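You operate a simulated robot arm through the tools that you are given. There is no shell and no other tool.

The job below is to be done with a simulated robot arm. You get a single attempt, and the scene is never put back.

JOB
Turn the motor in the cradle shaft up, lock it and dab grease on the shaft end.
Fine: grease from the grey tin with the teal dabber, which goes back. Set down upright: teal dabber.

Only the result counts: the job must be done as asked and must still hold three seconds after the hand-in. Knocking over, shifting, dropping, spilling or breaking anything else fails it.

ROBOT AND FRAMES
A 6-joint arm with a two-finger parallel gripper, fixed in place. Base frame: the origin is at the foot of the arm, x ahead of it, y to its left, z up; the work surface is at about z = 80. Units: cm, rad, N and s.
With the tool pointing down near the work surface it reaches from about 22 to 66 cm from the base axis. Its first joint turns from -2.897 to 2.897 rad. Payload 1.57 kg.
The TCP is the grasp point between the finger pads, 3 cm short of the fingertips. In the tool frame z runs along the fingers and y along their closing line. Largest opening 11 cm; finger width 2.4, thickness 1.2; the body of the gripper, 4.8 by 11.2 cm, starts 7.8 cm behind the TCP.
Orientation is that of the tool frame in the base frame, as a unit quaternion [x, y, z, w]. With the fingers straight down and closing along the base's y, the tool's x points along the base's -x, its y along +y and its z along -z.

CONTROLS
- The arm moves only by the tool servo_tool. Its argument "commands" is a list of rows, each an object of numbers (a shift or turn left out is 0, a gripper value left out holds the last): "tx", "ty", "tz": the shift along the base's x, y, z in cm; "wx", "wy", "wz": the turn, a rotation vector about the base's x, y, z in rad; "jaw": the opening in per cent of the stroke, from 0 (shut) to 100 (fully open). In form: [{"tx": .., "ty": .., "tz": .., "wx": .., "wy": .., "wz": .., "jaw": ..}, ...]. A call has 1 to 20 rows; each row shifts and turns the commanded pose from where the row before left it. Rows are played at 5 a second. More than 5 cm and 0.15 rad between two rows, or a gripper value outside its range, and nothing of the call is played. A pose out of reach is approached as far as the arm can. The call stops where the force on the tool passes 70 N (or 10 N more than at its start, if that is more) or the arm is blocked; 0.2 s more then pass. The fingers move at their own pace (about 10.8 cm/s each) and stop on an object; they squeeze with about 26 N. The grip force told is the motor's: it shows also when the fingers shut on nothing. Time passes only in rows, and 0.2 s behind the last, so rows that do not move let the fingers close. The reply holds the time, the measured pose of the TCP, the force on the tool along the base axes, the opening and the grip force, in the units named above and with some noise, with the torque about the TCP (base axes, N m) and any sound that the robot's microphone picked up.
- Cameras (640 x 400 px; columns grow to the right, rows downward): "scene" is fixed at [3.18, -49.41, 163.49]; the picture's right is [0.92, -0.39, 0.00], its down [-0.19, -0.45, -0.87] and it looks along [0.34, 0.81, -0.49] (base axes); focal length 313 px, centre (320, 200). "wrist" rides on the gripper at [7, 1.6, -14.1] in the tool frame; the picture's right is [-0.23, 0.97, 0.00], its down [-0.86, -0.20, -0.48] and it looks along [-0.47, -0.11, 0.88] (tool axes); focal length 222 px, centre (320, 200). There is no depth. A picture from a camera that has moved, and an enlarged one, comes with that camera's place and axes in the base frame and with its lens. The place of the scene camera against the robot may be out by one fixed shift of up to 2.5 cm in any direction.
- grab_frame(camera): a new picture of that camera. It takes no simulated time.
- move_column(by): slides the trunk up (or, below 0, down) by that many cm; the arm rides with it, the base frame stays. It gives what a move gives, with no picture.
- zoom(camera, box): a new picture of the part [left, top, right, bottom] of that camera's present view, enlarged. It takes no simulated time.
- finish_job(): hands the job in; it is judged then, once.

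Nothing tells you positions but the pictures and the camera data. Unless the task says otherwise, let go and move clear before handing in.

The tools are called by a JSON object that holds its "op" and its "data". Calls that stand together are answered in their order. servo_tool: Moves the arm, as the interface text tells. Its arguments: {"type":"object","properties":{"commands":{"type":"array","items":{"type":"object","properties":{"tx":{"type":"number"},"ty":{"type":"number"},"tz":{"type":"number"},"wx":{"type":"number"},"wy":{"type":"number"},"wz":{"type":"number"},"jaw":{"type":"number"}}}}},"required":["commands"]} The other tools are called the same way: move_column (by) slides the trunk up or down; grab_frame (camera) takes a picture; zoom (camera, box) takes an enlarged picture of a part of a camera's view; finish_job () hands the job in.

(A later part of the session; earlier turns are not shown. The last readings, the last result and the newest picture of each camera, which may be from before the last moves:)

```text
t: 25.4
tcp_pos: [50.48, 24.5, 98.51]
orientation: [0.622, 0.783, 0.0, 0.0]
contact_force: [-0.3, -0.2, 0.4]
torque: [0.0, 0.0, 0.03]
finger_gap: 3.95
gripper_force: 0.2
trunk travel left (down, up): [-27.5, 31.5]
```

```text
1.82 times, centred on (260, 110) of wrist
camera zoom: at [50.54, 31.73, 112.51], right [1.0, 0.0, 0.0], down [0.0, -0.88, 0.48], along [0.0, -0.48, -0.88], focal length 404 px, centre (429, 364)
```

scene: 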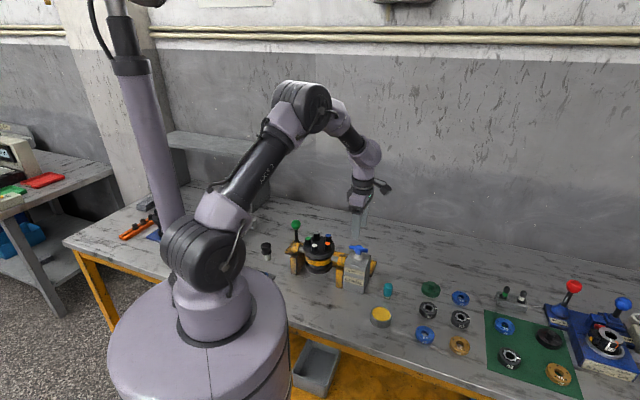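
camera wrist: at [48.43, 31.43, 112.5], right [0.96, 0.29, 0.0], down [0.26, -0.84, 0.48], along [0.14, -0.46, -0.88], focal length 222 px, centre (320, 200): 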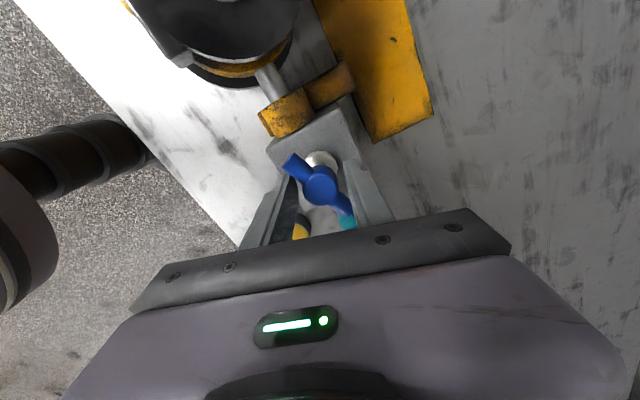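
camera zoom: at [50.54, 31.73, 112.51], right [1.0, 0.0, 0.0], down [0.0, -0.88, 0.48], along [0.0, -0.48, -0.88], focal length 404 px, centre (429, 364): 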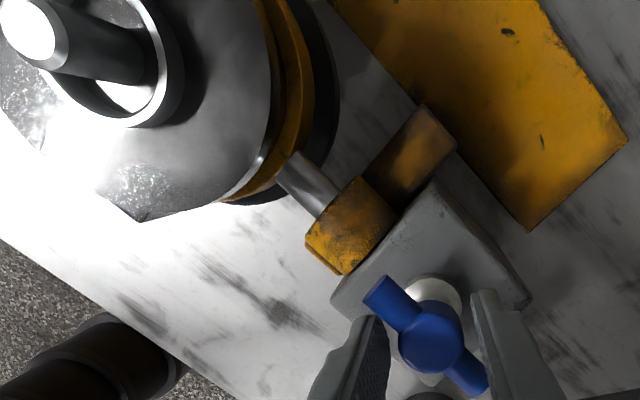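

The shaft looks close to vertical now. I'll measure the flange centres at higher magnification.

{"op": "zoom", "data": {"camera": "scene", "box": [316, 232, 352, 256]}}

{"op": "zoom", "data": {"camera": "scene", "box": [316, 252, 352, 276]}}

{"op": "zoom", "data": {"camera": "scene", "box": [300, 232, 336, 256]}}

{"op": "zoom", "data": {"camera": "scene", "box": [300, 252, 336, 276]}}

```text
16.00 times, centred on (334, 244) of scene
camera zoom: at [3.18, -49.41, 163.49], right [0.92, -0.39, 0.0], down [-0.19, -0.45, -0.87], along [0.34, 0.81, -0.49], focal length 5013 px, centre (96, -504)
```

zoom: 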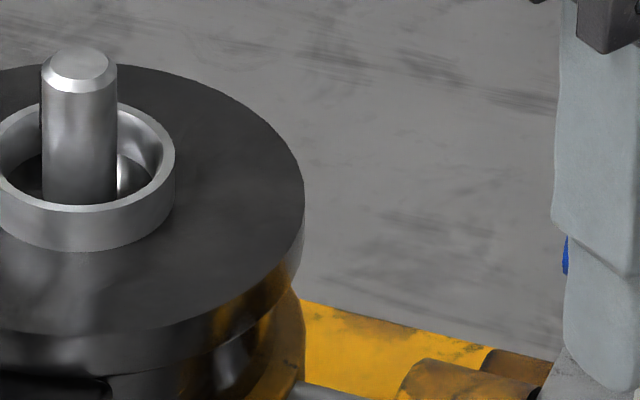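

```text
16.00 times, centred on (334, 264) of scene
camera zoom: at [3.18, -49.41, 163.49], right [0.92, -0.39, 0.0], down [-0.19, -0.45, -0.87], along [0.34, 0.81, -0.49], focal length 5013 px, centre (96, -824)
```

zoom: 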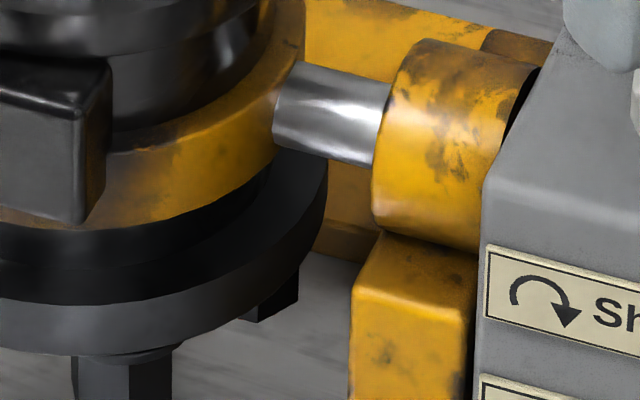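

```text
16.00 times, centred on (318, 244) of scene
camera zoom: at [3.18, -49.41, 163.49], right [0.92, -0.39, 0.0], down [-0.19, -0.45, -0.87], along [0.34, 0.81, -0.49], focal length 5013 px, centre (352, -504)
```

zoom: 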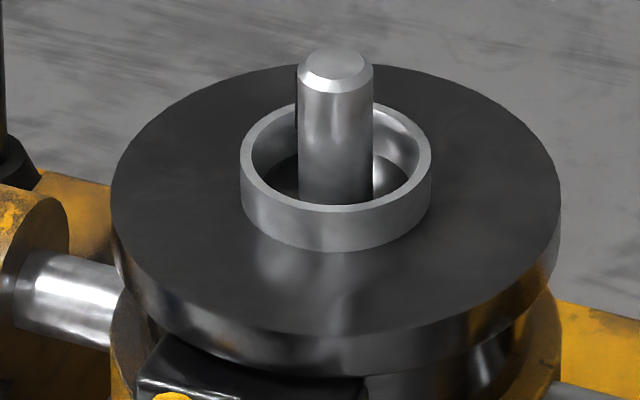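

```text
16.00 times, centred on (318, 264) of scene
camera zoom: at [3.18, -49.41, 163.49], right [0.92, -0.39, 0.0], down [-0.19, -0.45, -0.87], along [0.34, 0.81, -0.49], focal length 5013 px, centre (352, -824)
```

zoom: 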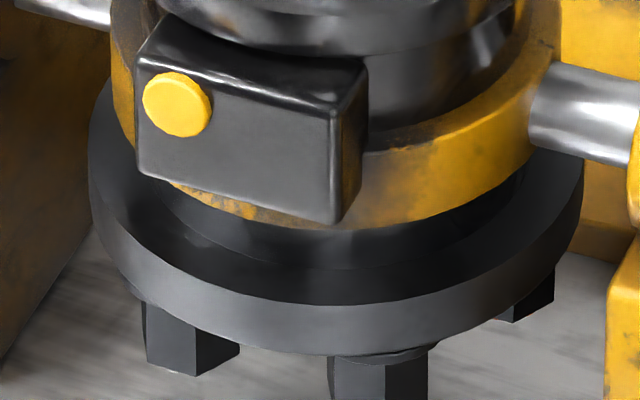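

The flange and shaft centres line up on the vertical to within about 1°, so the motor is shaft up. I release contact by turning back slightly, then lift off and verify.

{"op": "servo_tool", "data": {"commands": [{"wz": 0.1}, {"wz": 0.1}, {"wz": 0.1}, {"tz": 3}, {"tz": 3}, {"tz": 3}, {"tz": 3}, {}]}}

{"op": "zoom", "data": {"camera": "scene", "box": [300, 232, 336, 256]}}

{"op": "zoom", "data": {"camera": "scene", "box": [300, 252, 336, 276]}}

{"op": "grab_frame", "data": {"camera": "wrist"}}

```text
t: 27.2
tcp_pos: [50.58, 24.36, 110.37]
orientation: [0.498, 0.867, 0.0, 0.0]
contact_force: [-0.8, 0.3, 0.1]
torque: [0.03, 0.02, -0.01]
finger_gap: 3.93
gripper_force: 0.0
trunk travel left (down, up): [-27.5, 31.5]
```

```text
16.00 times, centred on (318, 244) of scene
camera zoom: at [3.18, -49.41, 163.49], right [0.92, -0.39, 0.0], down [-0.19, -0.45, -0.87], along [0.34, 0.81, -0.49], focal length 5013 px, centre (352, -504)
```

zoom: 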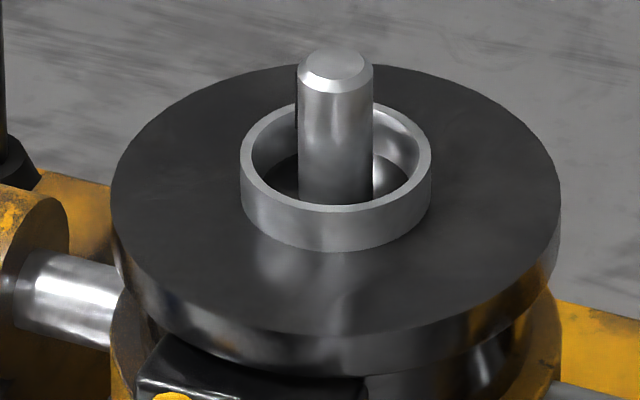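

```text
16.00 times, centred on (318, 264) of scene
camera zoom: at [3.18, -49.41, 163.49], right [0.92, -0.39, 0.0], down [-0.19, -0.45, -0.87], along [0.34, 0.81, -0.49], focal length 5013 px, centre (352, -824)
```

zoom: 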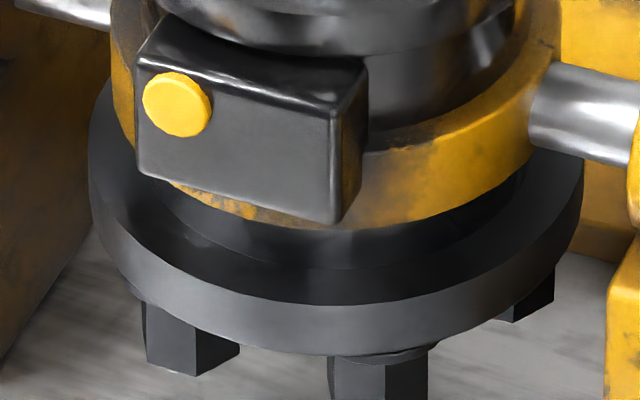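

```text
taken
camera wrist: at [48.49, 31.41, 124.42], right [0.96, 0.29, 0.0], down [0.26, -0.84, 0.48], along [0.14, -0.46, -0.88], focal length 222 px, centre (320, 200)
```

wrist: 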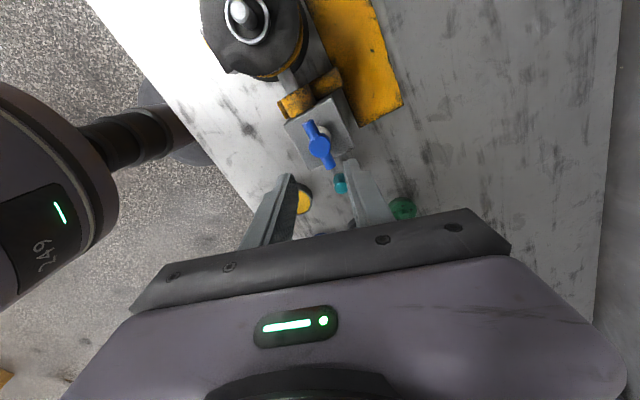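

The motor stays put; the knob has turned 179° and the shaft is vertical. Now I go back to the lever to lock it, passing well above the shaft.

{"op": "servo_tool", "data": {"commands": [{"wz": 0.1314, "tx": -0.9, "ty": 2}, {"wz": 0.1314, "tx": -0.9, "ty": 2}, {"wz": 0.1314, "tx": -0.9, "ty": 2}, {"wz": 0.1314, "tx": -0.9, "ty": 2}, {"wz": 0.1314, "tx": -0.9, "ty": 2}, {"wz": 0.1314, "tx": -0.9, "ty": 2}, {"wz": 0.1314, "tx": -0.9, "ty": 2}, {"wz": 0.1314, "tx": -0.9, "ty": 2}, {"wz": 0.1314, "tx": -0.9, "ty": 2}, {"wz": 0.1314, "tx": -0.9, "ty": 2}, {"wz": 0.1314, "tx": -0.9, "ty": 2}, {"wz": 0.1314, "tx": -0.9, "ty": 2}, {"wz": 0.1314, "tx": -0.9, "ty": 2}, {"wz": 0.1314, "tx": -1, "ty": 2, "jaw": 60}, {}]}}

{"op": "grab_frame", "data": {"camera": "wrist"}}

{"op": "grab_frame", "data": {"camera": "scene"}}

```text
t: 30.4
tcp_pos: [37.84, 52.58, 110.32]
orientation: [-0.39, 0.921, 0.0, 0.0]
contact_force: [0.3, 0.4, 0.1]
torque: [-0.04, 0.01, 0.01]
finger_gap: 6.58
gripper_force: 0.0
trunk travel left (down, up): [-27.5, 31.5]
```

```text
taken
camera wrist: at [31.73, 48.76, 124.48], right [-0.54, 0.84, 0.0], down [0.74, 0.47, 0.48], along [0.4, 0.26, -0.88], focal length 222 px, centre (320, 200)
```

wrist: 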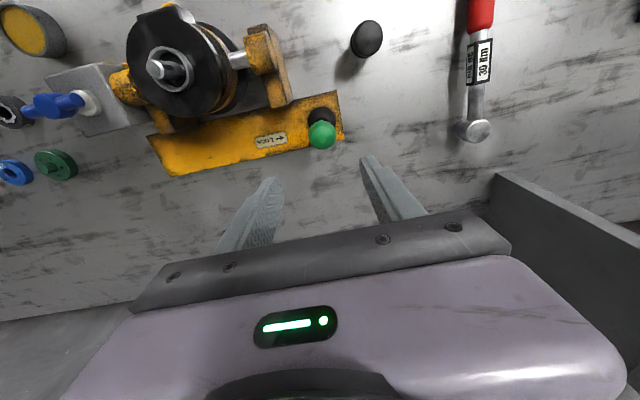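

```text
taken
```

scene: 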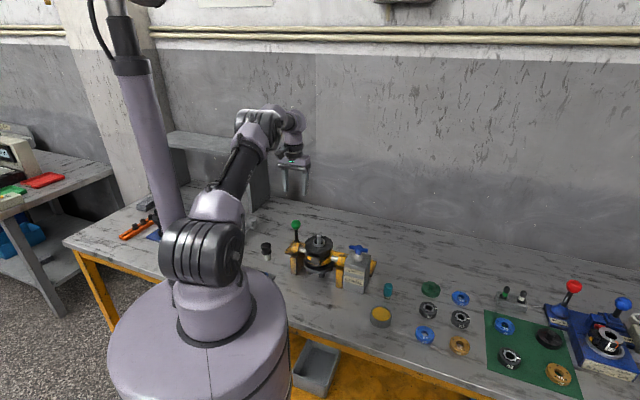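

{"op": "servo_tool", "data": {"commands": [{"tx": -0.35, "ty": 0.4, "tz": -4}, {"tz": -4}, {"tz": -4}, {"tz": -4}, {"tz": -2.8, "jaw": 48}, {}]}}

{"op": "grab_frame", "data": {"camera": "wrist"}}

{"op": "zoom", "data": {"camera": "scene", "box": [240, 180, 340, 280]}}

```text
t: 31.8
tcp_pos: [37.45, 52.74, 91.76]
orientation: [-0.387, 0.922, 0.0, 0.0]
contact_force: [0.4, 0.1, 0.8]
torque: [-0.04, 0.0, 0.01]
finger_gap: 5.28
gripper_force: 0.1
trunk travel left (down, up): [-27.5, 31.5]
```

```text
taken
camera wrist: at [31.48, 49.09, 105.71], right [-0.54, 0.84, 0.0], down [0.74, 0.47, 0.48], along [0.4, 0.26, -0.88], focal length 222 px, centre (320, 200)
```

wrist: 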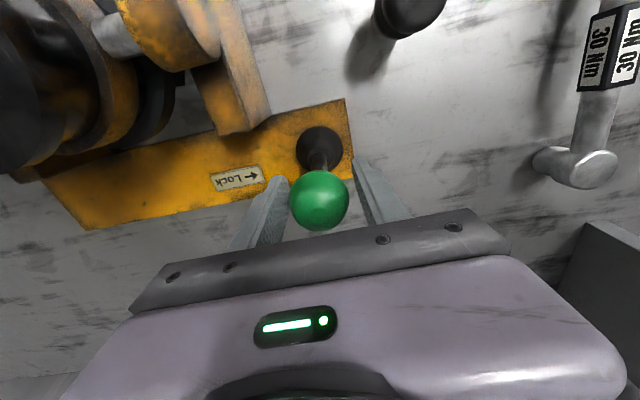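

```text
4.00 times, centred on (290, 230) of scene
camera zoom: at [3.18, -49.41, 163.49], right [0.92, -0.39, 0.0], down [-0.19, -0.45, -0.87], along [0.34, 0.81, -0.49], focal length 1253 px, centre (440, 80)
```

zoom: 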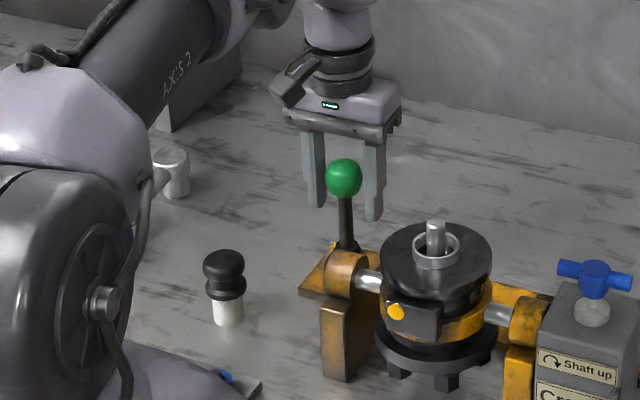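

The ball is between the fingers again. I push along the Lock arrow until it reaches its stop.

{"op": "servo_tool", "data": {"commands": [{"tx": -0.5, "ty": 0.5}, {"tx": -0.5, "ty": 0.5}, {"tx": -0.5, "ty": 0.5}, {"tx": -0.5, "ty": 0.5}, {"tx": -0.5, "ty": 0.5, "tz": -0.3}, {"tx": -0.5, "ty": 0.5, "tz": -0.3}, {"tx": -0.5, "ty": 0.5, "tz": -0.3}, {}]}}

{"op": "grab_frame", "data": {"camera": "wrist"}}

{"op": "zoom", "data": {"camera": "scene", "box": [240, 180, 340, 280]}}

```text
t: 33.6
tcp_pos: [33.97, 56.43, 90.88]
orientation: [-0.388, 0.922, 0.0, 0.001]
contact_force: [-0.8, 0.9, 0.7]
torque: [0.03, -0.02, -0.01]
finger_gap: 5.28
gripper_force: 0.0
trunk travel left (down, up): [-27.5, 31.5]
```

```text
taken
camera wrist: at [27.93, 52.65, 104.83], right [-0.54, 0.84, 0.0], down [0.74, 0.47, 0.48], along [0.4, 0.26, -0.88], focal length 222 px, centre (320, 200)
```

wrist: 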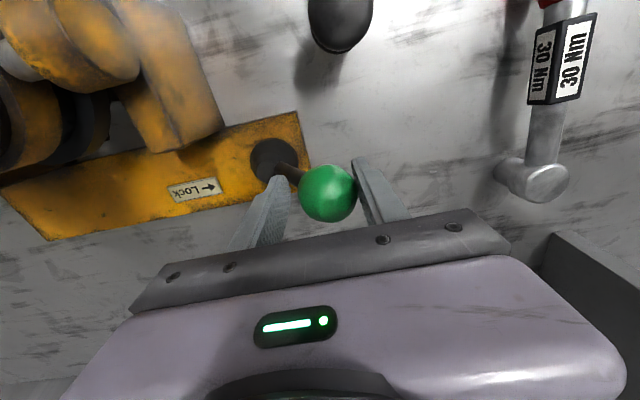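

```text
4.00 times, centred on (290, 230) of scene
camera zoom: at [3.18, -49.41, 163.49], right [0.92, -0.39, 0.0], down [-0.19, -0.45, -0.87], along [0.34, 0.81, -0.49], focal length 1253 px, centre (440, 80)
```

zoom: 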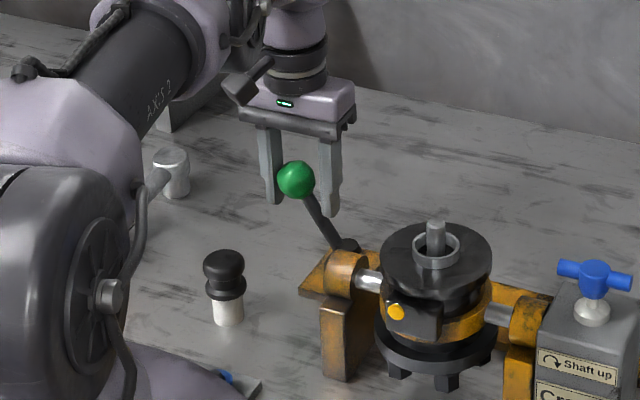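

The lever has gone over to its original locked lean. I nudge slightly more to confirm it is against its stop.

{"op": "servo_tool", "data": {"commands": [{"tx": -0.4, "ty": 0.4}, {"tx": -0.3, "ty": 0.3}, {"tx": -0.3, "ty": 0.3}, {}]}}

{"op": "zoom", "data": {"camera": "scene", "box": [240, 180, 340, 280]}}

```text
t: 34.6
tcp_pos: [33.24, 57.3, 90.86]
orientation: [-0.389, 0.921, 0.001, 0.0]
contact_force: [17.0, -14.2, 5.1]
torque: [-0.59, -0.59, 0.09]
finger_gap: 7.25
gripper_force: 11.0
trunk travel left (down, up): [-27.5, 31.5]
```

```text
4.00 times, centred on (290, 230) of scene
camera zoom: at [3.18, -49.41, 163.49], right [0.92, -0.39, 0.0], down [-0.19, -0.45, -0.87], along [0.34, 0.81, -0.49], focal length 1253 px, centre (440, 80)
```

zoom: 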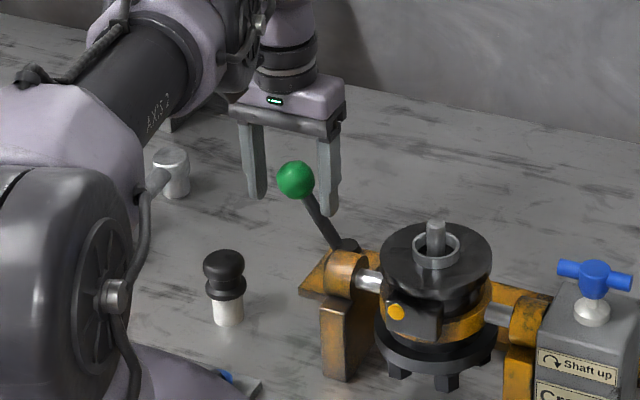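

It is firmly at its stop (22 N). I back off, rise and then head for the teal dabber.

{"op": "servo_tool", "data": {"commands": [{"tx": 0.5, "ty": -0.5}, {"tx": 0.3, "ty": -0.3, "jaw": 60}, {"tz": 4}, {"tz": 4}, {"tz": 4}, {"tz": 4}, {"tz": 4}, {}]}}

{"op": "zoom", "data": {"camera": "scene", "box": [240, 200, 420, 320]}}

{"op": "zoom", "data": {"camera": "scene", "box": [300, 232, 336, 256]}}

{"op": "zoom", "data": {"camera": "scene", "box": [360, 275, 410, 335]}}

```text
t: 36.4
tcp_pos: [33.66, 56.64, 110.8]
orientation: [-0.388, 0.921, 0.0, 0.001]
contact_force: [-0.8, -0.3, 0.4]
torque: [0.0, -0.01, -0.02]
finger_gap: 6.63
gripper_force: 0.0
trunk travel left (down, up): [-27.5, 31.5]
```

```text
3.33 times, centred on (330, 260) of scene
camera zoom: at [3.18, -49.41, 163.49], right [0.92, -0.39, 0.0], down [-0.19, -0.45, -0.87], along [0.34, 0.81, -0.49], focal length 1044 px, centre (287, 0)
```

zoom: 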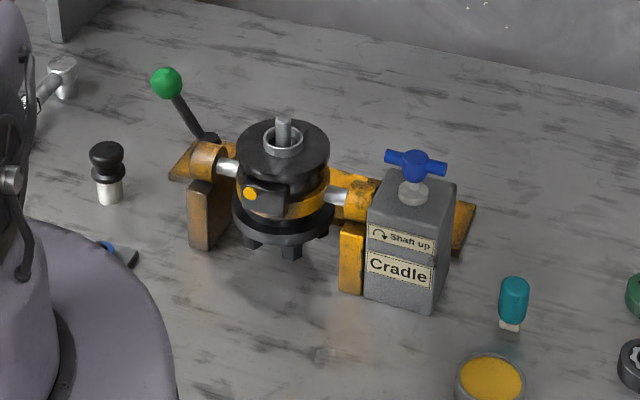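

```text
16.00 times, centred on (318, 244) of scene
camera zoom: at [3.18, -49.41, 163.49], right [0.92, -0.39, 0.0], down [-0.19, -0.45, -0.87], along [0.34, 0.81, -0.49], focal length 5013 px, centre (352, -504)
```

zoom: 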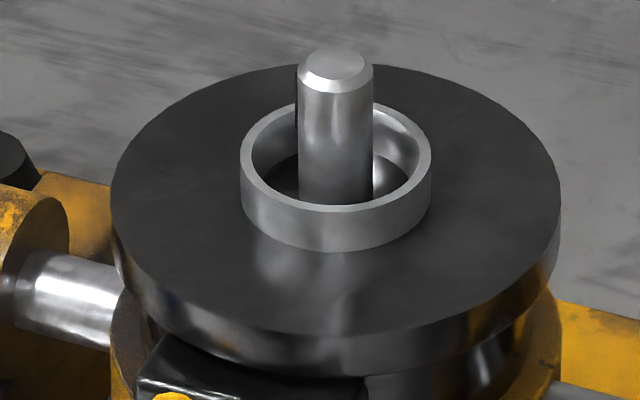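

```text
6.67 times, centred on (385, 305) of scene
camera zoom: at [3.18, -49.41, 163.49], right [0.92, -0.39, 0.0], down [-0.19, -0.45, -0.87], along [0.34, 0.81, -0.49], focal length 2089 px, centre (-113, -500)
```

zoom: 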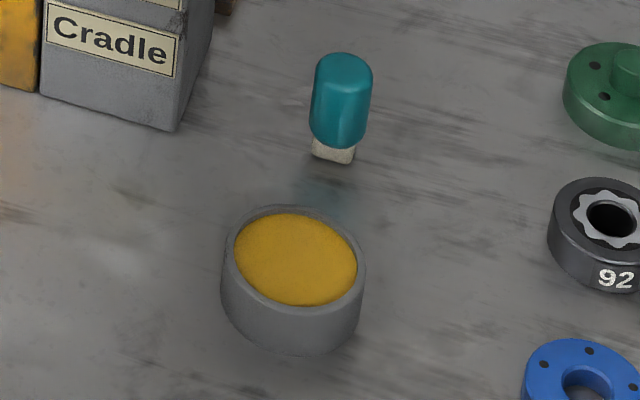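

Lever locked, motor unchanged and upright. Now I move over to look closely at the teal dabber and grey tin.

{"op": "servo_tool", "data": {"commands": [{"tx": 1.5, "ty": -4}, {"tx": 1.5, "ty": -4}, {"tx": 1.5, "ty": -4}, {"tx": 1.5, "ty": -4}, {"tx": 1.5, "ty": -4}, {"tx": 1.5, "ty": -4}, {"tx": 1.5, "ty": -4}, {"tx": 1.5, "ty": -4}, {"tx": 1.5, "ty": -4}, {"tx": 1.5, "ty": -4}, {"tx": 1.5, "ty": -4}, {"tx": 0.6, "ty": -2, "tz": -4}, {"tz": -4}, {}]}}

{"op": "grab_frame", "data": {"camera": "wrist"}}

{"op": "zoom", "data": {"camera": "wrist", "box": [180, 60, 400, 200]}}

```text
t: 39.4
tcp_pos: [50.83, 10.57, 102.79]
orientation: [-0.388, 0.921, 0.001, 0.0]
contact_force: [0.1, 0.4, 0.0]
torque: [0.0, 0.01, -0.04]
finger_gap: 6.62
gripper_force: 0.0
trunk travel left (down, up): [-27.5, 31.5]
```

```text
taken
camera wrist: at [44.83, 6.74, 116.85], right [-0.54, 0.84, 0.0], down [0.74, 0.47, 0.48], along [0.4, 0.26, -0.88], focal length 222 px, centre (320, 200)
```

wrist: 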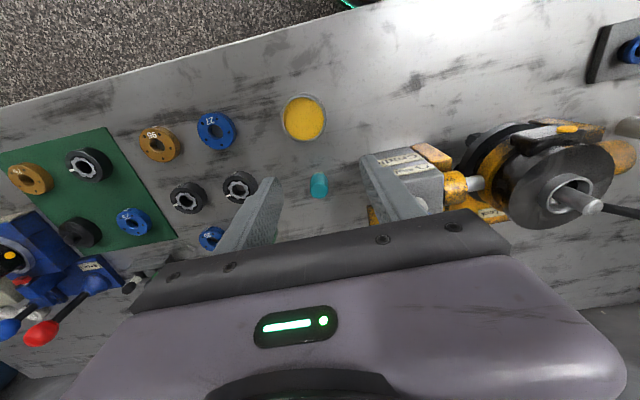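

```text
2.86 times, centred on (290, 130) of wrist
camera zoom: at [44.83, 6.74, 116.85], right [-0.54, 0.84, 0.0], down [0.74, 0.47, 0.48], along [0.4, 0.26, -0.88], focal length 635 px, centre (406, 400)
```

zoom: 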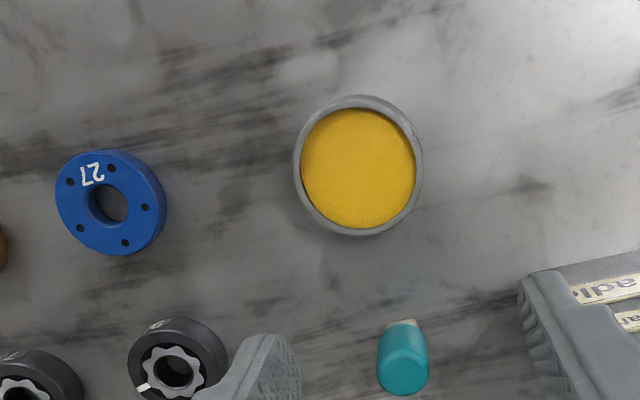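

Tin is at about (50.2, 7.5) and the teal dabber at about (57.8, 15.0), roughly 5.5 cm tall. I move above the dabber and check alignment before descending.

{"op": "servo_tool", "data": {"commands": [{"tx": 3.5, "ty": 2.2, "tz": -2}, {"tx": 3.47, "ty": 2.2, "tz": -3}, {"tz": -4}, {}]}}

{"op": "grab_frame", "data": {"camera": "wrist"}}

{"op": "zoom", "data": {"camera": "wrist", "box": [240, 80, 400, 220]}}

{"op": "zoom", "data": {"camera": "scene", "box": [340, 240, 430, 320]}}

```text
refused: row 2 steps farther than a row can; nothing moved
```

```text
taken
camera wrist: at [44.83, 6.74, 116.85], right [-0.54, 0.84, 0.0], down [0.74, 0.47, 0.48], along [0.4, 0.26, -0.88], focal length 222 px, centre (320, 200)
```

wrist: 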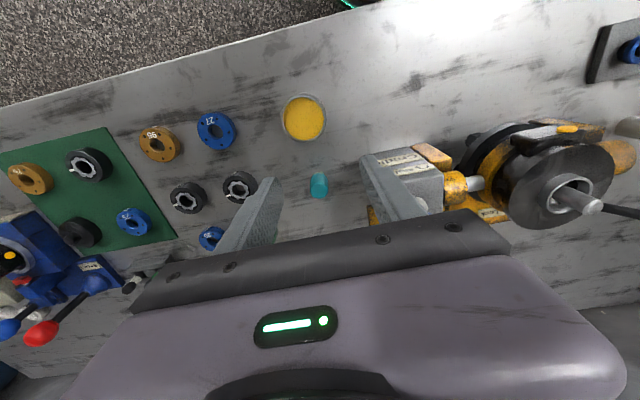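

```text
2.86 times, centred on (320, 150) of wrist
camera zoom: at [44.83, 6.74, 116.85], right [-0.54, 0.84, 0.0], down [0.74, 0.47, 0.48], along [0.4, 0.26, -0.88], focal length 635 px, centre (320, 343)
```

zoom: 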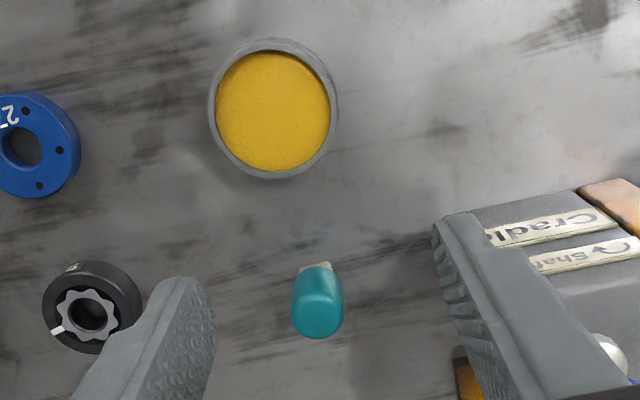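

```text
5.00 times, centred on (385, 280) of scene
camera zoom: at [3.18, -49.41, 163.49], right [0.92, -0.39, 0.0], down [-0.19, -0.45, -0.87], along [0.34, 0.81, -0.49], focal length 1566 px, centre (-5, -200)
```

zoom: 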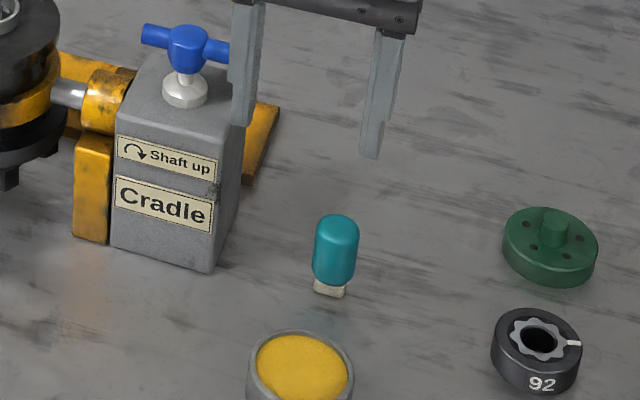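

{"op": "servo_tool", "data": {"commands": [{"tx": 2.3, "ty": 1.5, "tz": -1}, {"tx": 2.3, "ty": 1.5, "tz": -2}, {"tx": 2.37, "ty": 1.4, "tz": -2}, {"tz": -4}, {}]}}

{"op": "grab_frame", "data": {"camera": "wrist"}}

{"op": "zoom", "data": {"camera": "wrist", "box": [240, 80, 400, 220]}}

{"op": "zoom", "data": {"camera": "scene", "box": [340, 240, 430, 320]}}

```text
t: 40.6
tcp_pos: [57.77, 14.94, 93.7]
orientation: [-0.389, 0.921, -0.001, -0.001]
contact_force: [0.7, -0.1, -0.4]
torque: [0.01, 0.02, 0.03]
finger_gap: 6.59
gripper_force: 0.0
trunk travel left (down, up): [-27.5, 31.5]
```

```text
taken
camera wrist: at [51.9, 11.23, 107.78], right [-0.54, 0.84, 0.0], down [0.74, 0.47, 0.48], along [0.4, 0.26, -0.88], focal length 222 px, centre (320, 200)
```

wrist: 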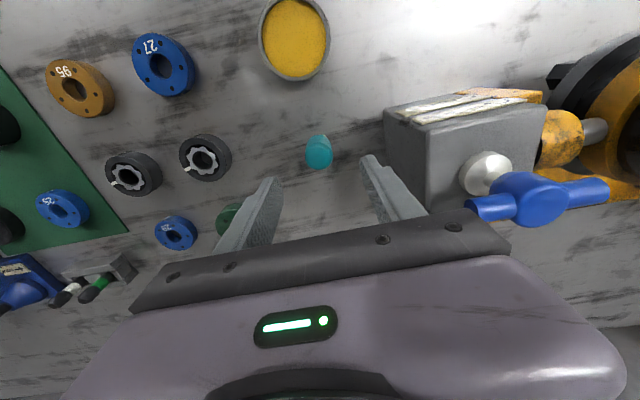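

```text
2.86 times, centred on (320, 150) of wrist
camera zoom: at [51.9, 11.23, 107.78], right [-0.54, 0.84, 0.0], down [0.74, 0.47, 0.48], along [0.4, 0.26, -0.88], focal length 635 px, centre (320, 343)
```

zoom: 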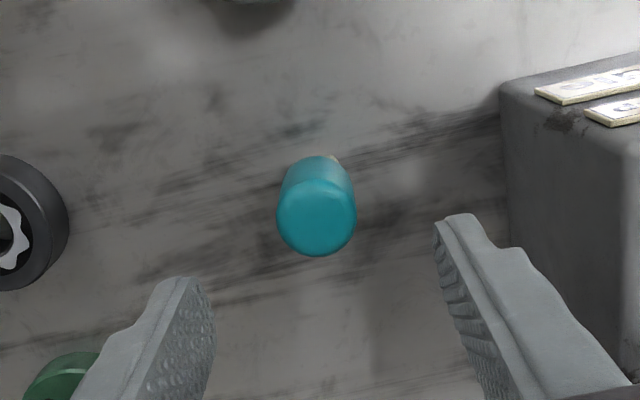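

```text
5.00 times, centred on (385, 280) of scene
camera zoom: at [3.18, -49.41, 163.49], right [0.92, -0.39, 0.0], down [-0.19, -0.45, -0.87], along [0.34, 0.81, -0.49], focal length 1566 px, centre (-5, -200)
```

zoom: 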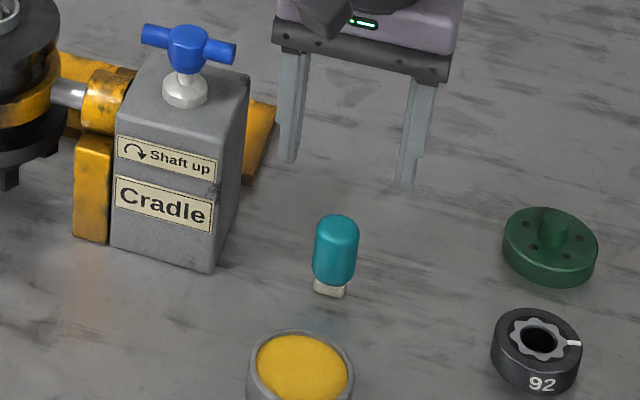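

The dabber is centred under the gripper (57.7, 14.9), top at about z 85.7. I descend and grip its upper part.

{"op": "servo_tool", "data": {"commands": [{"tx": -0.05, "tz": -3}, {"tz": -3}, {"tz": -1.7}, {}, {"jaw": 0}, {}, {}, {}]}}

{"op": "zoom", "data": {"camera": "scene", "box": [340, 240, 430, 320]}}

{"op": "grab_frame", "data": {"camera": "wrist"}}

```text
t: 42.4
tcp_pos: [57.82, 14.93, 86.22]
orientation: [-0.388, 0.922, 0.0, -0.001]
contact_force: [0.0, 0.2, -1.3]
torque: [0.02, 0.0, -0.01]
finger_gap: 2.81
gripper_force: 25.9
trunk travel left (down, up): [-27.5, 31.5]
```

```text
5.00 times, centred on (385, 280) of scene
camera zoom: at [3.18, -49.41, 163.49], right [0.92, -0.39, 0.0], down [-0.19, -0.45, -0.87], along [0.34, 0.81, -0.49], focal length 1566 px, centre (-5, -200)
```

zoom: 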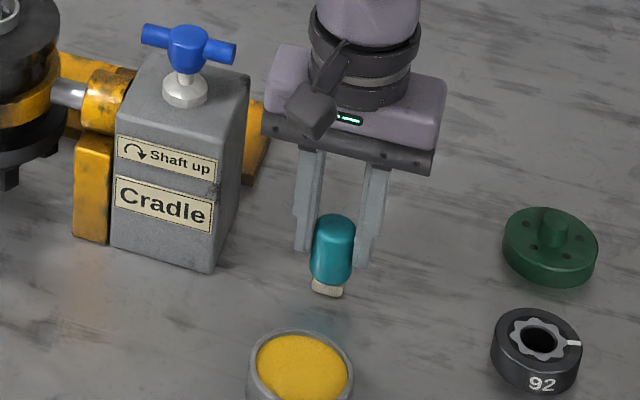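

```text
taken
camera wrist: at [51.84, 11.24, 100.14], right [-0.54, 0.84, 0.0], down [0.74, 0.47, 0.48], along [0.4, 0.26, -0.88], focal length 222 px, centre (320, 200)
```

wrist: 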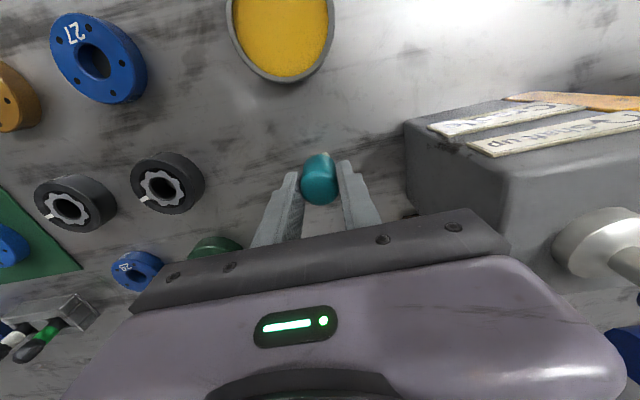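

{"op": "zoom", "data": {"camera": "scene", "box": [366, 276, 396, 302]}}

{"op": "servo_tool", "data": {"commands": [{"tz": 1}, {"tz": 2}, {"tz": 3}, {}]}}

{"op": "zoom", "data": {"camera": "scene", "box": [356, 250, 406, 300]}}

{"op": "grab_frame", "data": {"camera": "wrist"}}

```text
15.38 times, centred on (381, 289) of scene
camera zoom: at [3.18, -49.41, 163.49], right [0.92, -0.39, 0.0], down [-0.19, -0.45, -0.87], along [0.34, 0.81, -0.49], focal length 4820 px, centre (-618, -1169)
```

zoom: 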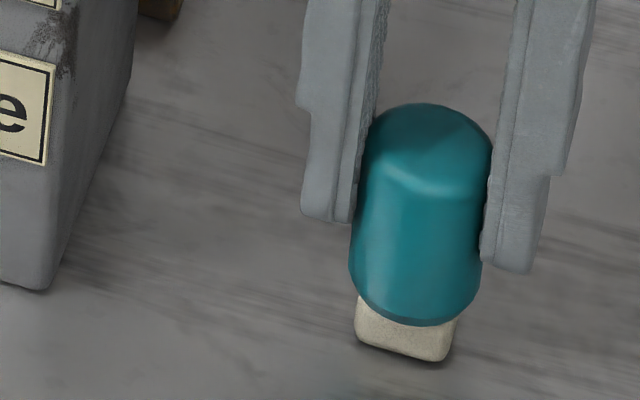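

```text
t: 43.4
tcp_pos: [57.87, 15.02, 92.24]
orientation: [-0.389, 0.921, 0.0, 0.0]
contact_force: [-0.2, 0.0, -0.1]
torque: [0.01, -0.01, 0.01]
finger_gap: 2.83
gripper_force: 26.6
trunk travel left (down, up): [-27.5, 31.5]
```

```text
8.00 times, centred on (381, 275) of scene
camera zoom: at [3.18, -49.41, 163.49], right [0.92, -0.39, 0.0], down [-0.19, -0.45, -0.87], along [0.34, 0.81, -0.49], focal length 2506 px, centre (-168, -400)
```

zoom: 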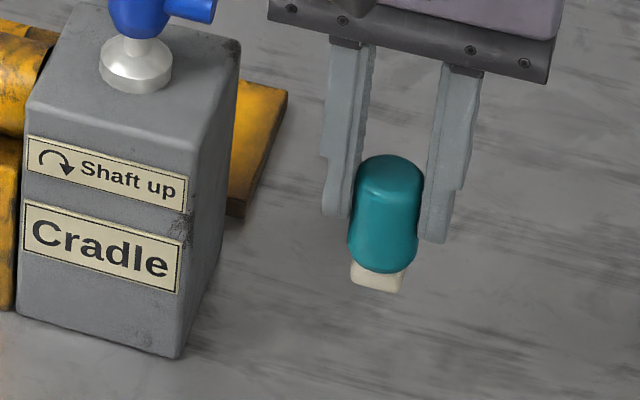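

```text
taken
camera wrist: at [51.81, 11.31, 106.21], right [-0.54, 0.84, 0.0], down [0.74, 0.47, 0.48], along [0.4, 0.26, -0.88], focal length 222 px, centre (320, 200)
```

wrist: 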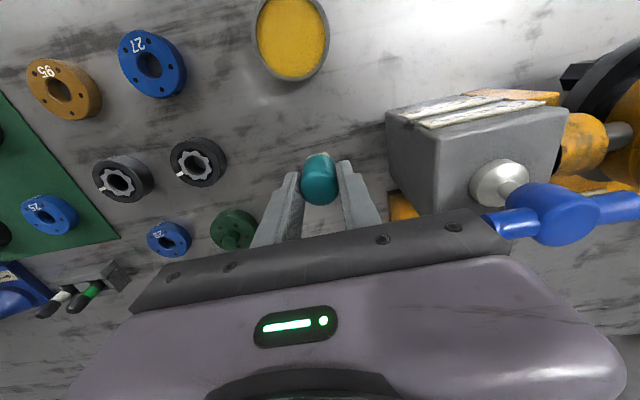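

The dabber is held upright. I lift it and move over the grey tin.

{"op": "servo_tool", "data": {"commands": [{"tz": 3}, {"tx": -2.5, "ty": -2.5}, {"tx": -2.5, "ty": -2.5}, {"tx": -2.55, "ty": -2.5}, {}]}}

{"op": "grab_frame", "data": {"camera": "wrist"}}

{"op": "zoom", "data": {"camera": "scene", "box": [340, 260, 430, 340]}}

```text
t: 44.6
tcp_pos: [50.29, 7.61, 95.05]
orientation: [-0.389, 0.921, 0.001, 0.0]
contact_force: [0.3, -0.5, 0.0]
torque: [0.01, 0.0, 0.0]
finger_gap: 2.8
gripper_force: 26.0
trunk travel left (down, up): [-27.5, 31.5]
```

```text
taken
camera wrist: at [44.23, 3.78, 109.07], right [-0.54, 0.84, 0.0], down [0.74, 0.47, 0.48], along [0.4, 0.26, -0.88], focal length 222 px, centre (320, 200)
```

wrist: 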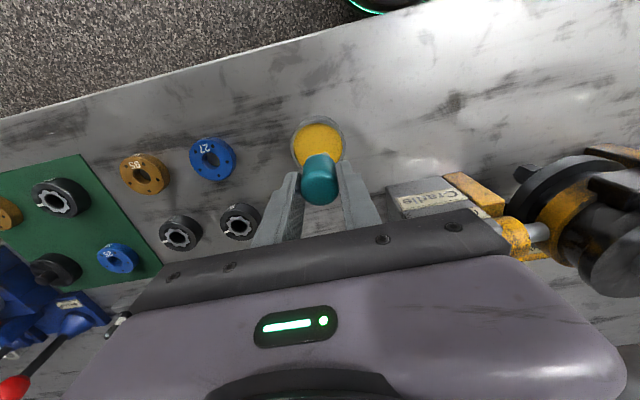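

```text
5.00 times, centred on (385, 300) of scene
camera zoom: at [3.18, -49.41, 163.49], right [0.92, -0.39, 0.0], down [-0.19, -0.45, -0.87], along [0.34, 0.81, -0.49], focal length 1566 px, centre (-5, -300)
```

zoom: 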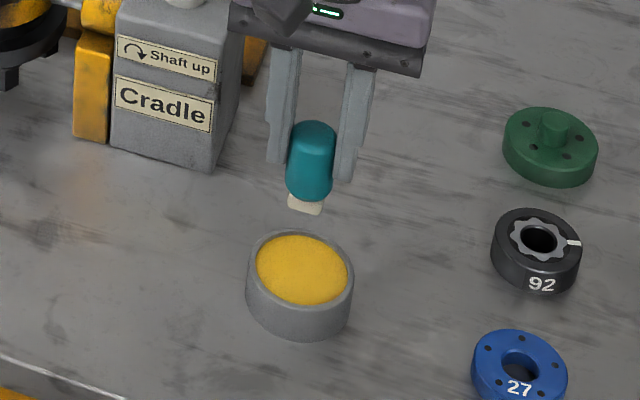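

{"op": "servo_tool", "data": {"commands": [{"tx": 0.2, "ty": 0.1, "tz": -3}, {"tz": -2}, {}]}}

{"op": "zoom", "data": {"camera": "scene", "box": [360, 275, 410, 335]}}

{"op": "zoom", "data": {"camera": "wrist", "box": [240, 90, 400, 220]}}

```text
t: 45.4
tcp_pos: [50.53, 7.68, 90.03]
orientation: [-0.389, 0.921, 0.0, 0.0]
contact_force: [-0.6, -0.2, -0.8]
torque: [0.01, -0.01, 0.0]
finger_gap: 2.82
gripper_force: 26.5
trunk travel left (down, up): [-27.5, 31.5]
```

```text
6.67 times, centred on (385, 305) of scene
camera zoom: at [3.18, -49.41, 163.49], right [0.92, -0.39, 0.0], down [-0.19, -0.45, -0.87], along [0.34, 0.81, -0.49], focal length 2089 px, centre (-113, -500)
```

zoom: 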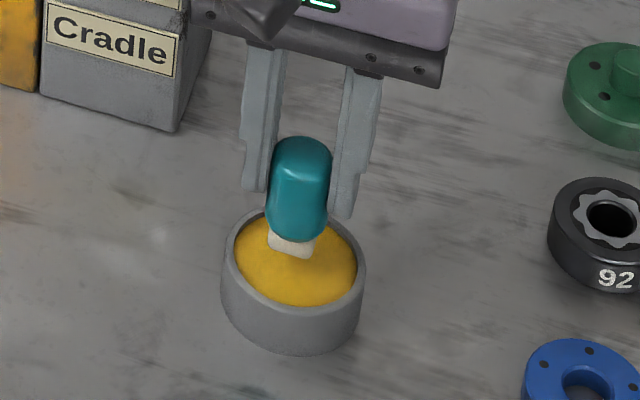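

```text
3.08 times, centred on (320, 155) of wrist
camera zoom: at [44.38, 3.89, 104.08], right [-0.54, 0.84, 0.0], down [0.74, 0.47, 0.48], along [0.4, 0.26, -0.88], focal length 684 px, centre (320, 338)
```

zoom: 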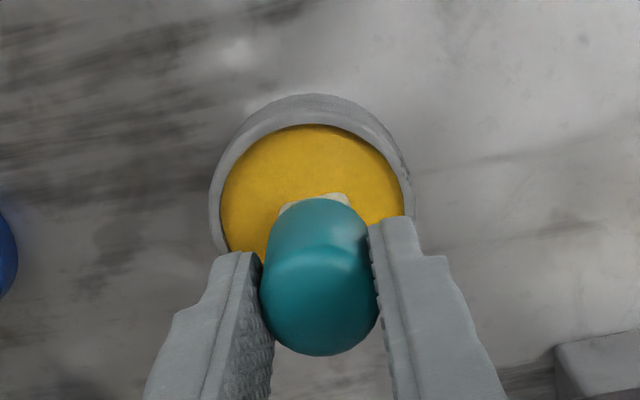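

The pad is centred above the grease. I lower it in small steps into the grease.

{"op": "servo_tool", "data": {"commands": [{"tz": -0.4}, {"tz": -0.4}, {"tz": -0.3}, {}]}}

{"op": "zoom", "data": {"camera": "scene", "box": [360, 275, 410, 335]}}

```text
t: 46.4
tcp_pos: [50.44, 7.63, 89.1]
orientation: [-0.388, 0.922, 0.0, 0.0]
contact_force: [-0.2, -0.1, -0.8]
torque: [-0.02, -0.01, 0.02]
finger_gap: 2.81
gripper_force: 25.9
trunk travel left (down, up): [-27.5, 31.5]
```

```text
6.67 times, centred on (385, 305) of scene
camera zoom: at [3.18, -49.41, 163.49], right [0.92, -0.39, 0.0], down [-0.19, -0.45, -0.87], along [0.34, 0.81, -0.49], focal length 2089 px, centre (-113, -500)
```

zoom: 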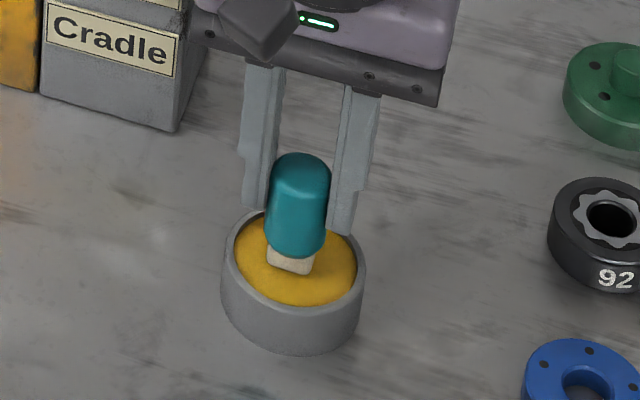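

{"op": "servo_tool", "data": {"commands": [{"tz": -0.3}, {"tz": -0.3}, {"tz": -0.2}, {}]}}

{"op": "zoom", "data": {"camera": "scene", "box": [360, 275, 410, 335]}}

```text
t: 47.4
tcp_pos: [50.41, 7.57, 88.36]
orientation: [-0.388, 0.921, 0.0, 0.001]
contact_force: [3.5, 1.3, 25.2]
torque: [0.07, -0.16, -0.01]
finger_gap: 2.79
gripper_force: 26.9
trunk travel left (down, up): [-27.5, 31.5]
```

```text
6.67 times, centred on (385, 305) of scene
camera zoom: at [3.18, -49.41, 163.49], right [0.92, -0.39, 0.0], down [-0.19, -0.45, -0.87], along [0.34, 0.81, -0.49], focal length 2089 px, centre (-113, -500)
```

zoom: 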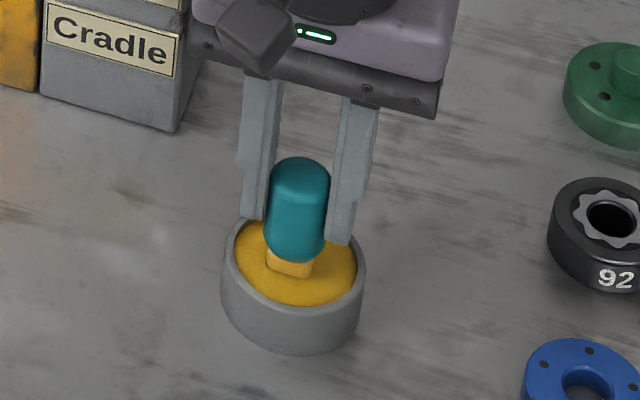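

The pad touched the grease (25 N) and has turned yellow – it's loaded. I lift straight up and inspect the dabber in the grip.

{"op": "servo_tool", "data": {"commands": [{"tz": 0.4}, {"tz": 0.6}, {"tz": 2}, {"tz": 4}, {}]}}

{"op": "zoom", "data": {"camera": "scene", "box": [350, 255, 420, 335]}}

{"op": "zoom", "data": {"camera": "wrist", "box": [240, 90, 400, 220]}}

```text
t: 48.6
tcp_pos: [50.32, 7.57, 95.14]
orientation: [-0.389, 0.921, 0.0, 0.0]
contact_force: [-0.5, -0.1, -0.9]
torque: [-0.01, 0.04, -0.03]
finger_gap: 2.79
gripper_force: 25.8
trunk travel left (down, up): [-27.5, 31.5]
```

```text
5.00 times, centred on (385, 295) of scene
camera zoom: at [3.18, -49.41, 163.49], right [0.92, -0.39, 0.0], down [-0.19, -0.45, -0.87], along [0.34, 0.81, -0.49], focal length 1566 px, centre (-5, -275)
```

zoom: 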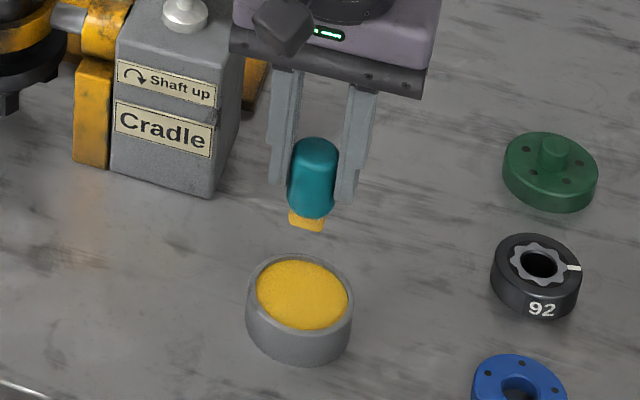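

```text
3.08 times, centred on (320, 155) of wrist
camera zoom: at [44.38, 3.88, 109.19], right [-0.54, 0.84, 0.0], down [0.74, 0.47, 0.48], along [0.4, 0.26, -0.88], focal length 684 px, centre (320, 338)
```

zoom: 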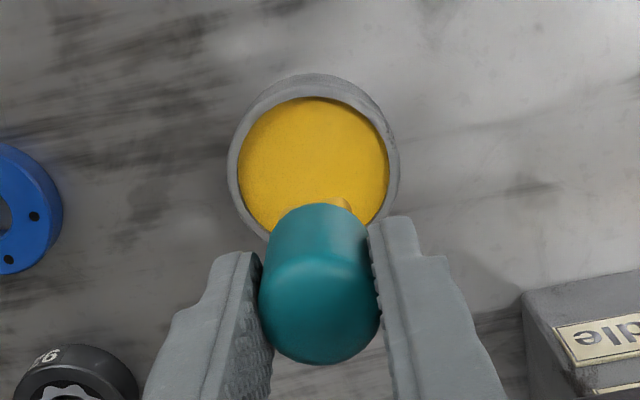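

The dabber's tip is loaded with grease. The shaft tip triangulates to about (39.85, 34.3, 98.5); I rise and carry the dabber over it.

{"op": "servo_tool", "data": {"commands": [{"tz": 4}, {"tz": 4.5}, {"tz": 4.5}, {"tz": 3, "tx": -0.5, "ty": 1.5}, {"tx": -1.8, "ty": 4.4}, {"tx": -1.8, "ty": 4.4}, {"tx": -1.8, "ty": 4.4}, {"tx": -1.8, "ty": 4.4}, {"tx": -1.8, "ty": 4.4}, {"tx": -1.0, "ty": 3.2}, {}]}}

{"op": "grab_frame", "data": {"camera": "wrist"}}

{"op": "zoom", "data": {"camera": "scene", "box": [280, 190, 370, 270]}}

```text
t: 51.0
tcp_pos: [39.83, 34.23, 111.16]
orientation: [-0.388, 0.922, 0.0, 0.0]
contact_force: [0.1, -0.7, -0.9]
torque: [-0.01, -0.02, 0.0]
finger_gap: 2.78
gripper_force: 26.1
trunk travel left (down, up): [-27.5, 31.5]
```

```text
taken
camera wrist: at [33.8, 30.54, 125.17], right [-0.54, 0.84, 0.0], down [0.74, 0.47, 0.48], along [0.4, 0.26, -0.88], focal length 222 px, centre (320, 200)
```

wrist: 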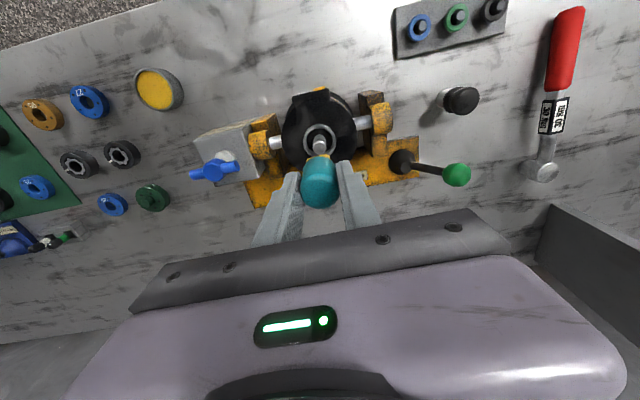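

```text
5.00 times, centred on (325, 230) of scene
camera zoom: at [3.18, -49.41, 163.49], right [0.92, -0.39, 0.0], down [-0.19, -0.45, -0.87], along [0.34, 0.81, -0.49], focal length 1566 px, centre (295, 50)
```

zoom: 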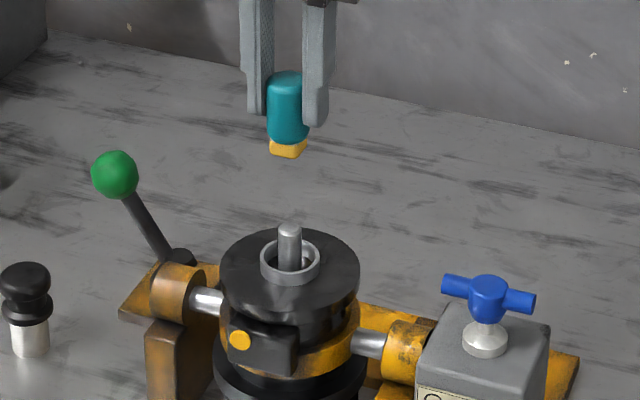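

{"op": "zoom", "data": {"camera": "wrist", "box": [270, 90, 370, 220]}}

{"op": "servo_tool", "data": {"commands": [{"tz": -3}, {"tz": -2}, {}]}}

{"op": "zoom", "data": {"camera": "wrist", "box": [270, 90, 370, 220]}}

{"op": "zoom", "data": {"camera": "scene", "box": [300, 215, 345, 260]}}

```text
3.08 times, centred on (320, 155) of wrist
camera zoom: at [33.8, 30.54, 125.17], right [-0.54, 0.84, 0.0], down [0.74, 0.47, 0.48], along [0.4, 0.26, -0.88], focal length 684 px, centre (320, 338)
```

zoom: 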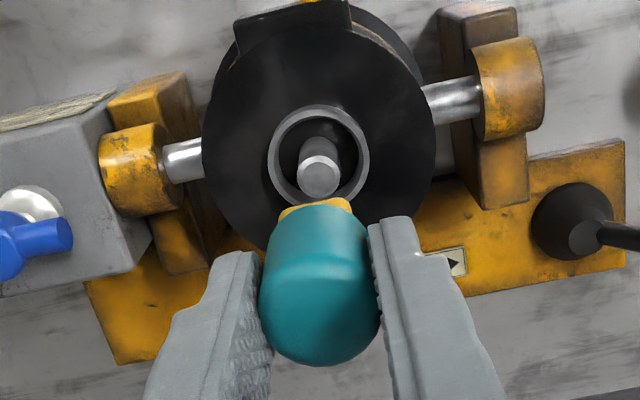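

```text
t: 51.8
tcp_pos: [39.88, 34.33, 106.05]
orientation: [-0.388, 0.922, 0.0, 0.0]
contact_force: [-0.1, 0.1, -0.4]
torque: [0.02, -0.01, 0.01]
finger_gap: 2.81
gripper_force: 25.9
trunk travel left (down, up): [-27.5, 31.5]
```

```text
3.08 times, centred on (320, 155) of wrist
camera zoom: at [33.84, 30.47, 120.1], right [-0.54, 0.84, 0.0], down [0.74, 0.47, 0.48], along [0.4, 0.26, -0.88], focal length 684 px, centre (320, 338)
```

zoom: 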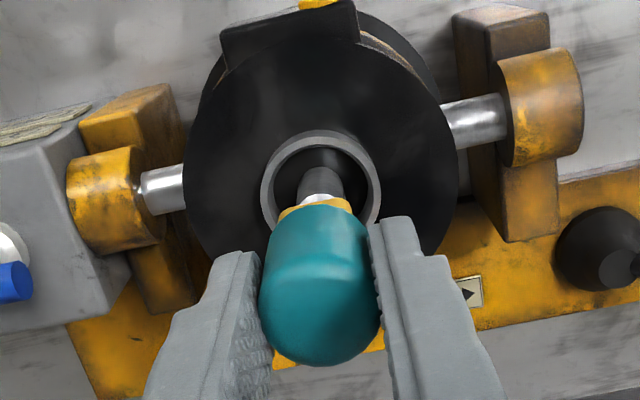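

```text
8.89 times, centred on (322, 238) of scene
camera zoom: at [3.18, -49.41, 163.49], right [0.92, -0.39, 0.0], down [-0.19, -0.45, -0.87], along [0.34, 0.81, -0.49], focal length 2785 px, centre (298, -133)
```

zoom: 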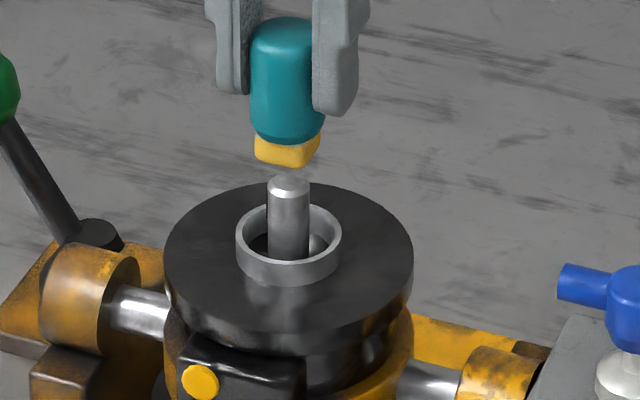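

Alignment over the shaft is good (within about 2 mm). I lower slowly until the pad just touches the shaft end.

{"op": "servo_tool", "data": {"commands": [{"tx": 0.05, "ty": 0.12, "tz": -0.5}, {"tz": -0.4}, {}]}}

{"op": "zoom", "data": {"camera": "scene", "box": [300, 215, 345, 260]}}

```text
t: 52.6
tcp_pos: [39.9, 34.38, 105.24]
orientation: [-0.389, 0.921, 0.0, 0.0]
contact_force: [0.2, -0.1, -0.1]
torque: [0.05, 0.01, 0.0]
finger_gap: 2.82
gripper_force: 26.1
trunk travel left (down, up): [-27.5, 31.5]
```

```text
8.89 times, centred on (322, 238) of scene
camera zoom: at [3.18, -49.41, 163.49], right [0.92, -0.39, 0.0], down [-0.19, -0.45, -0.87], along [0.34, 0.81, -0.49], focal length 2785 px, centre (298, -133)
```

zoom: 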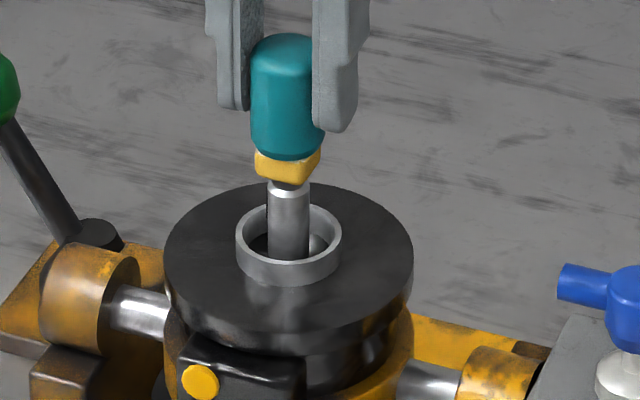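

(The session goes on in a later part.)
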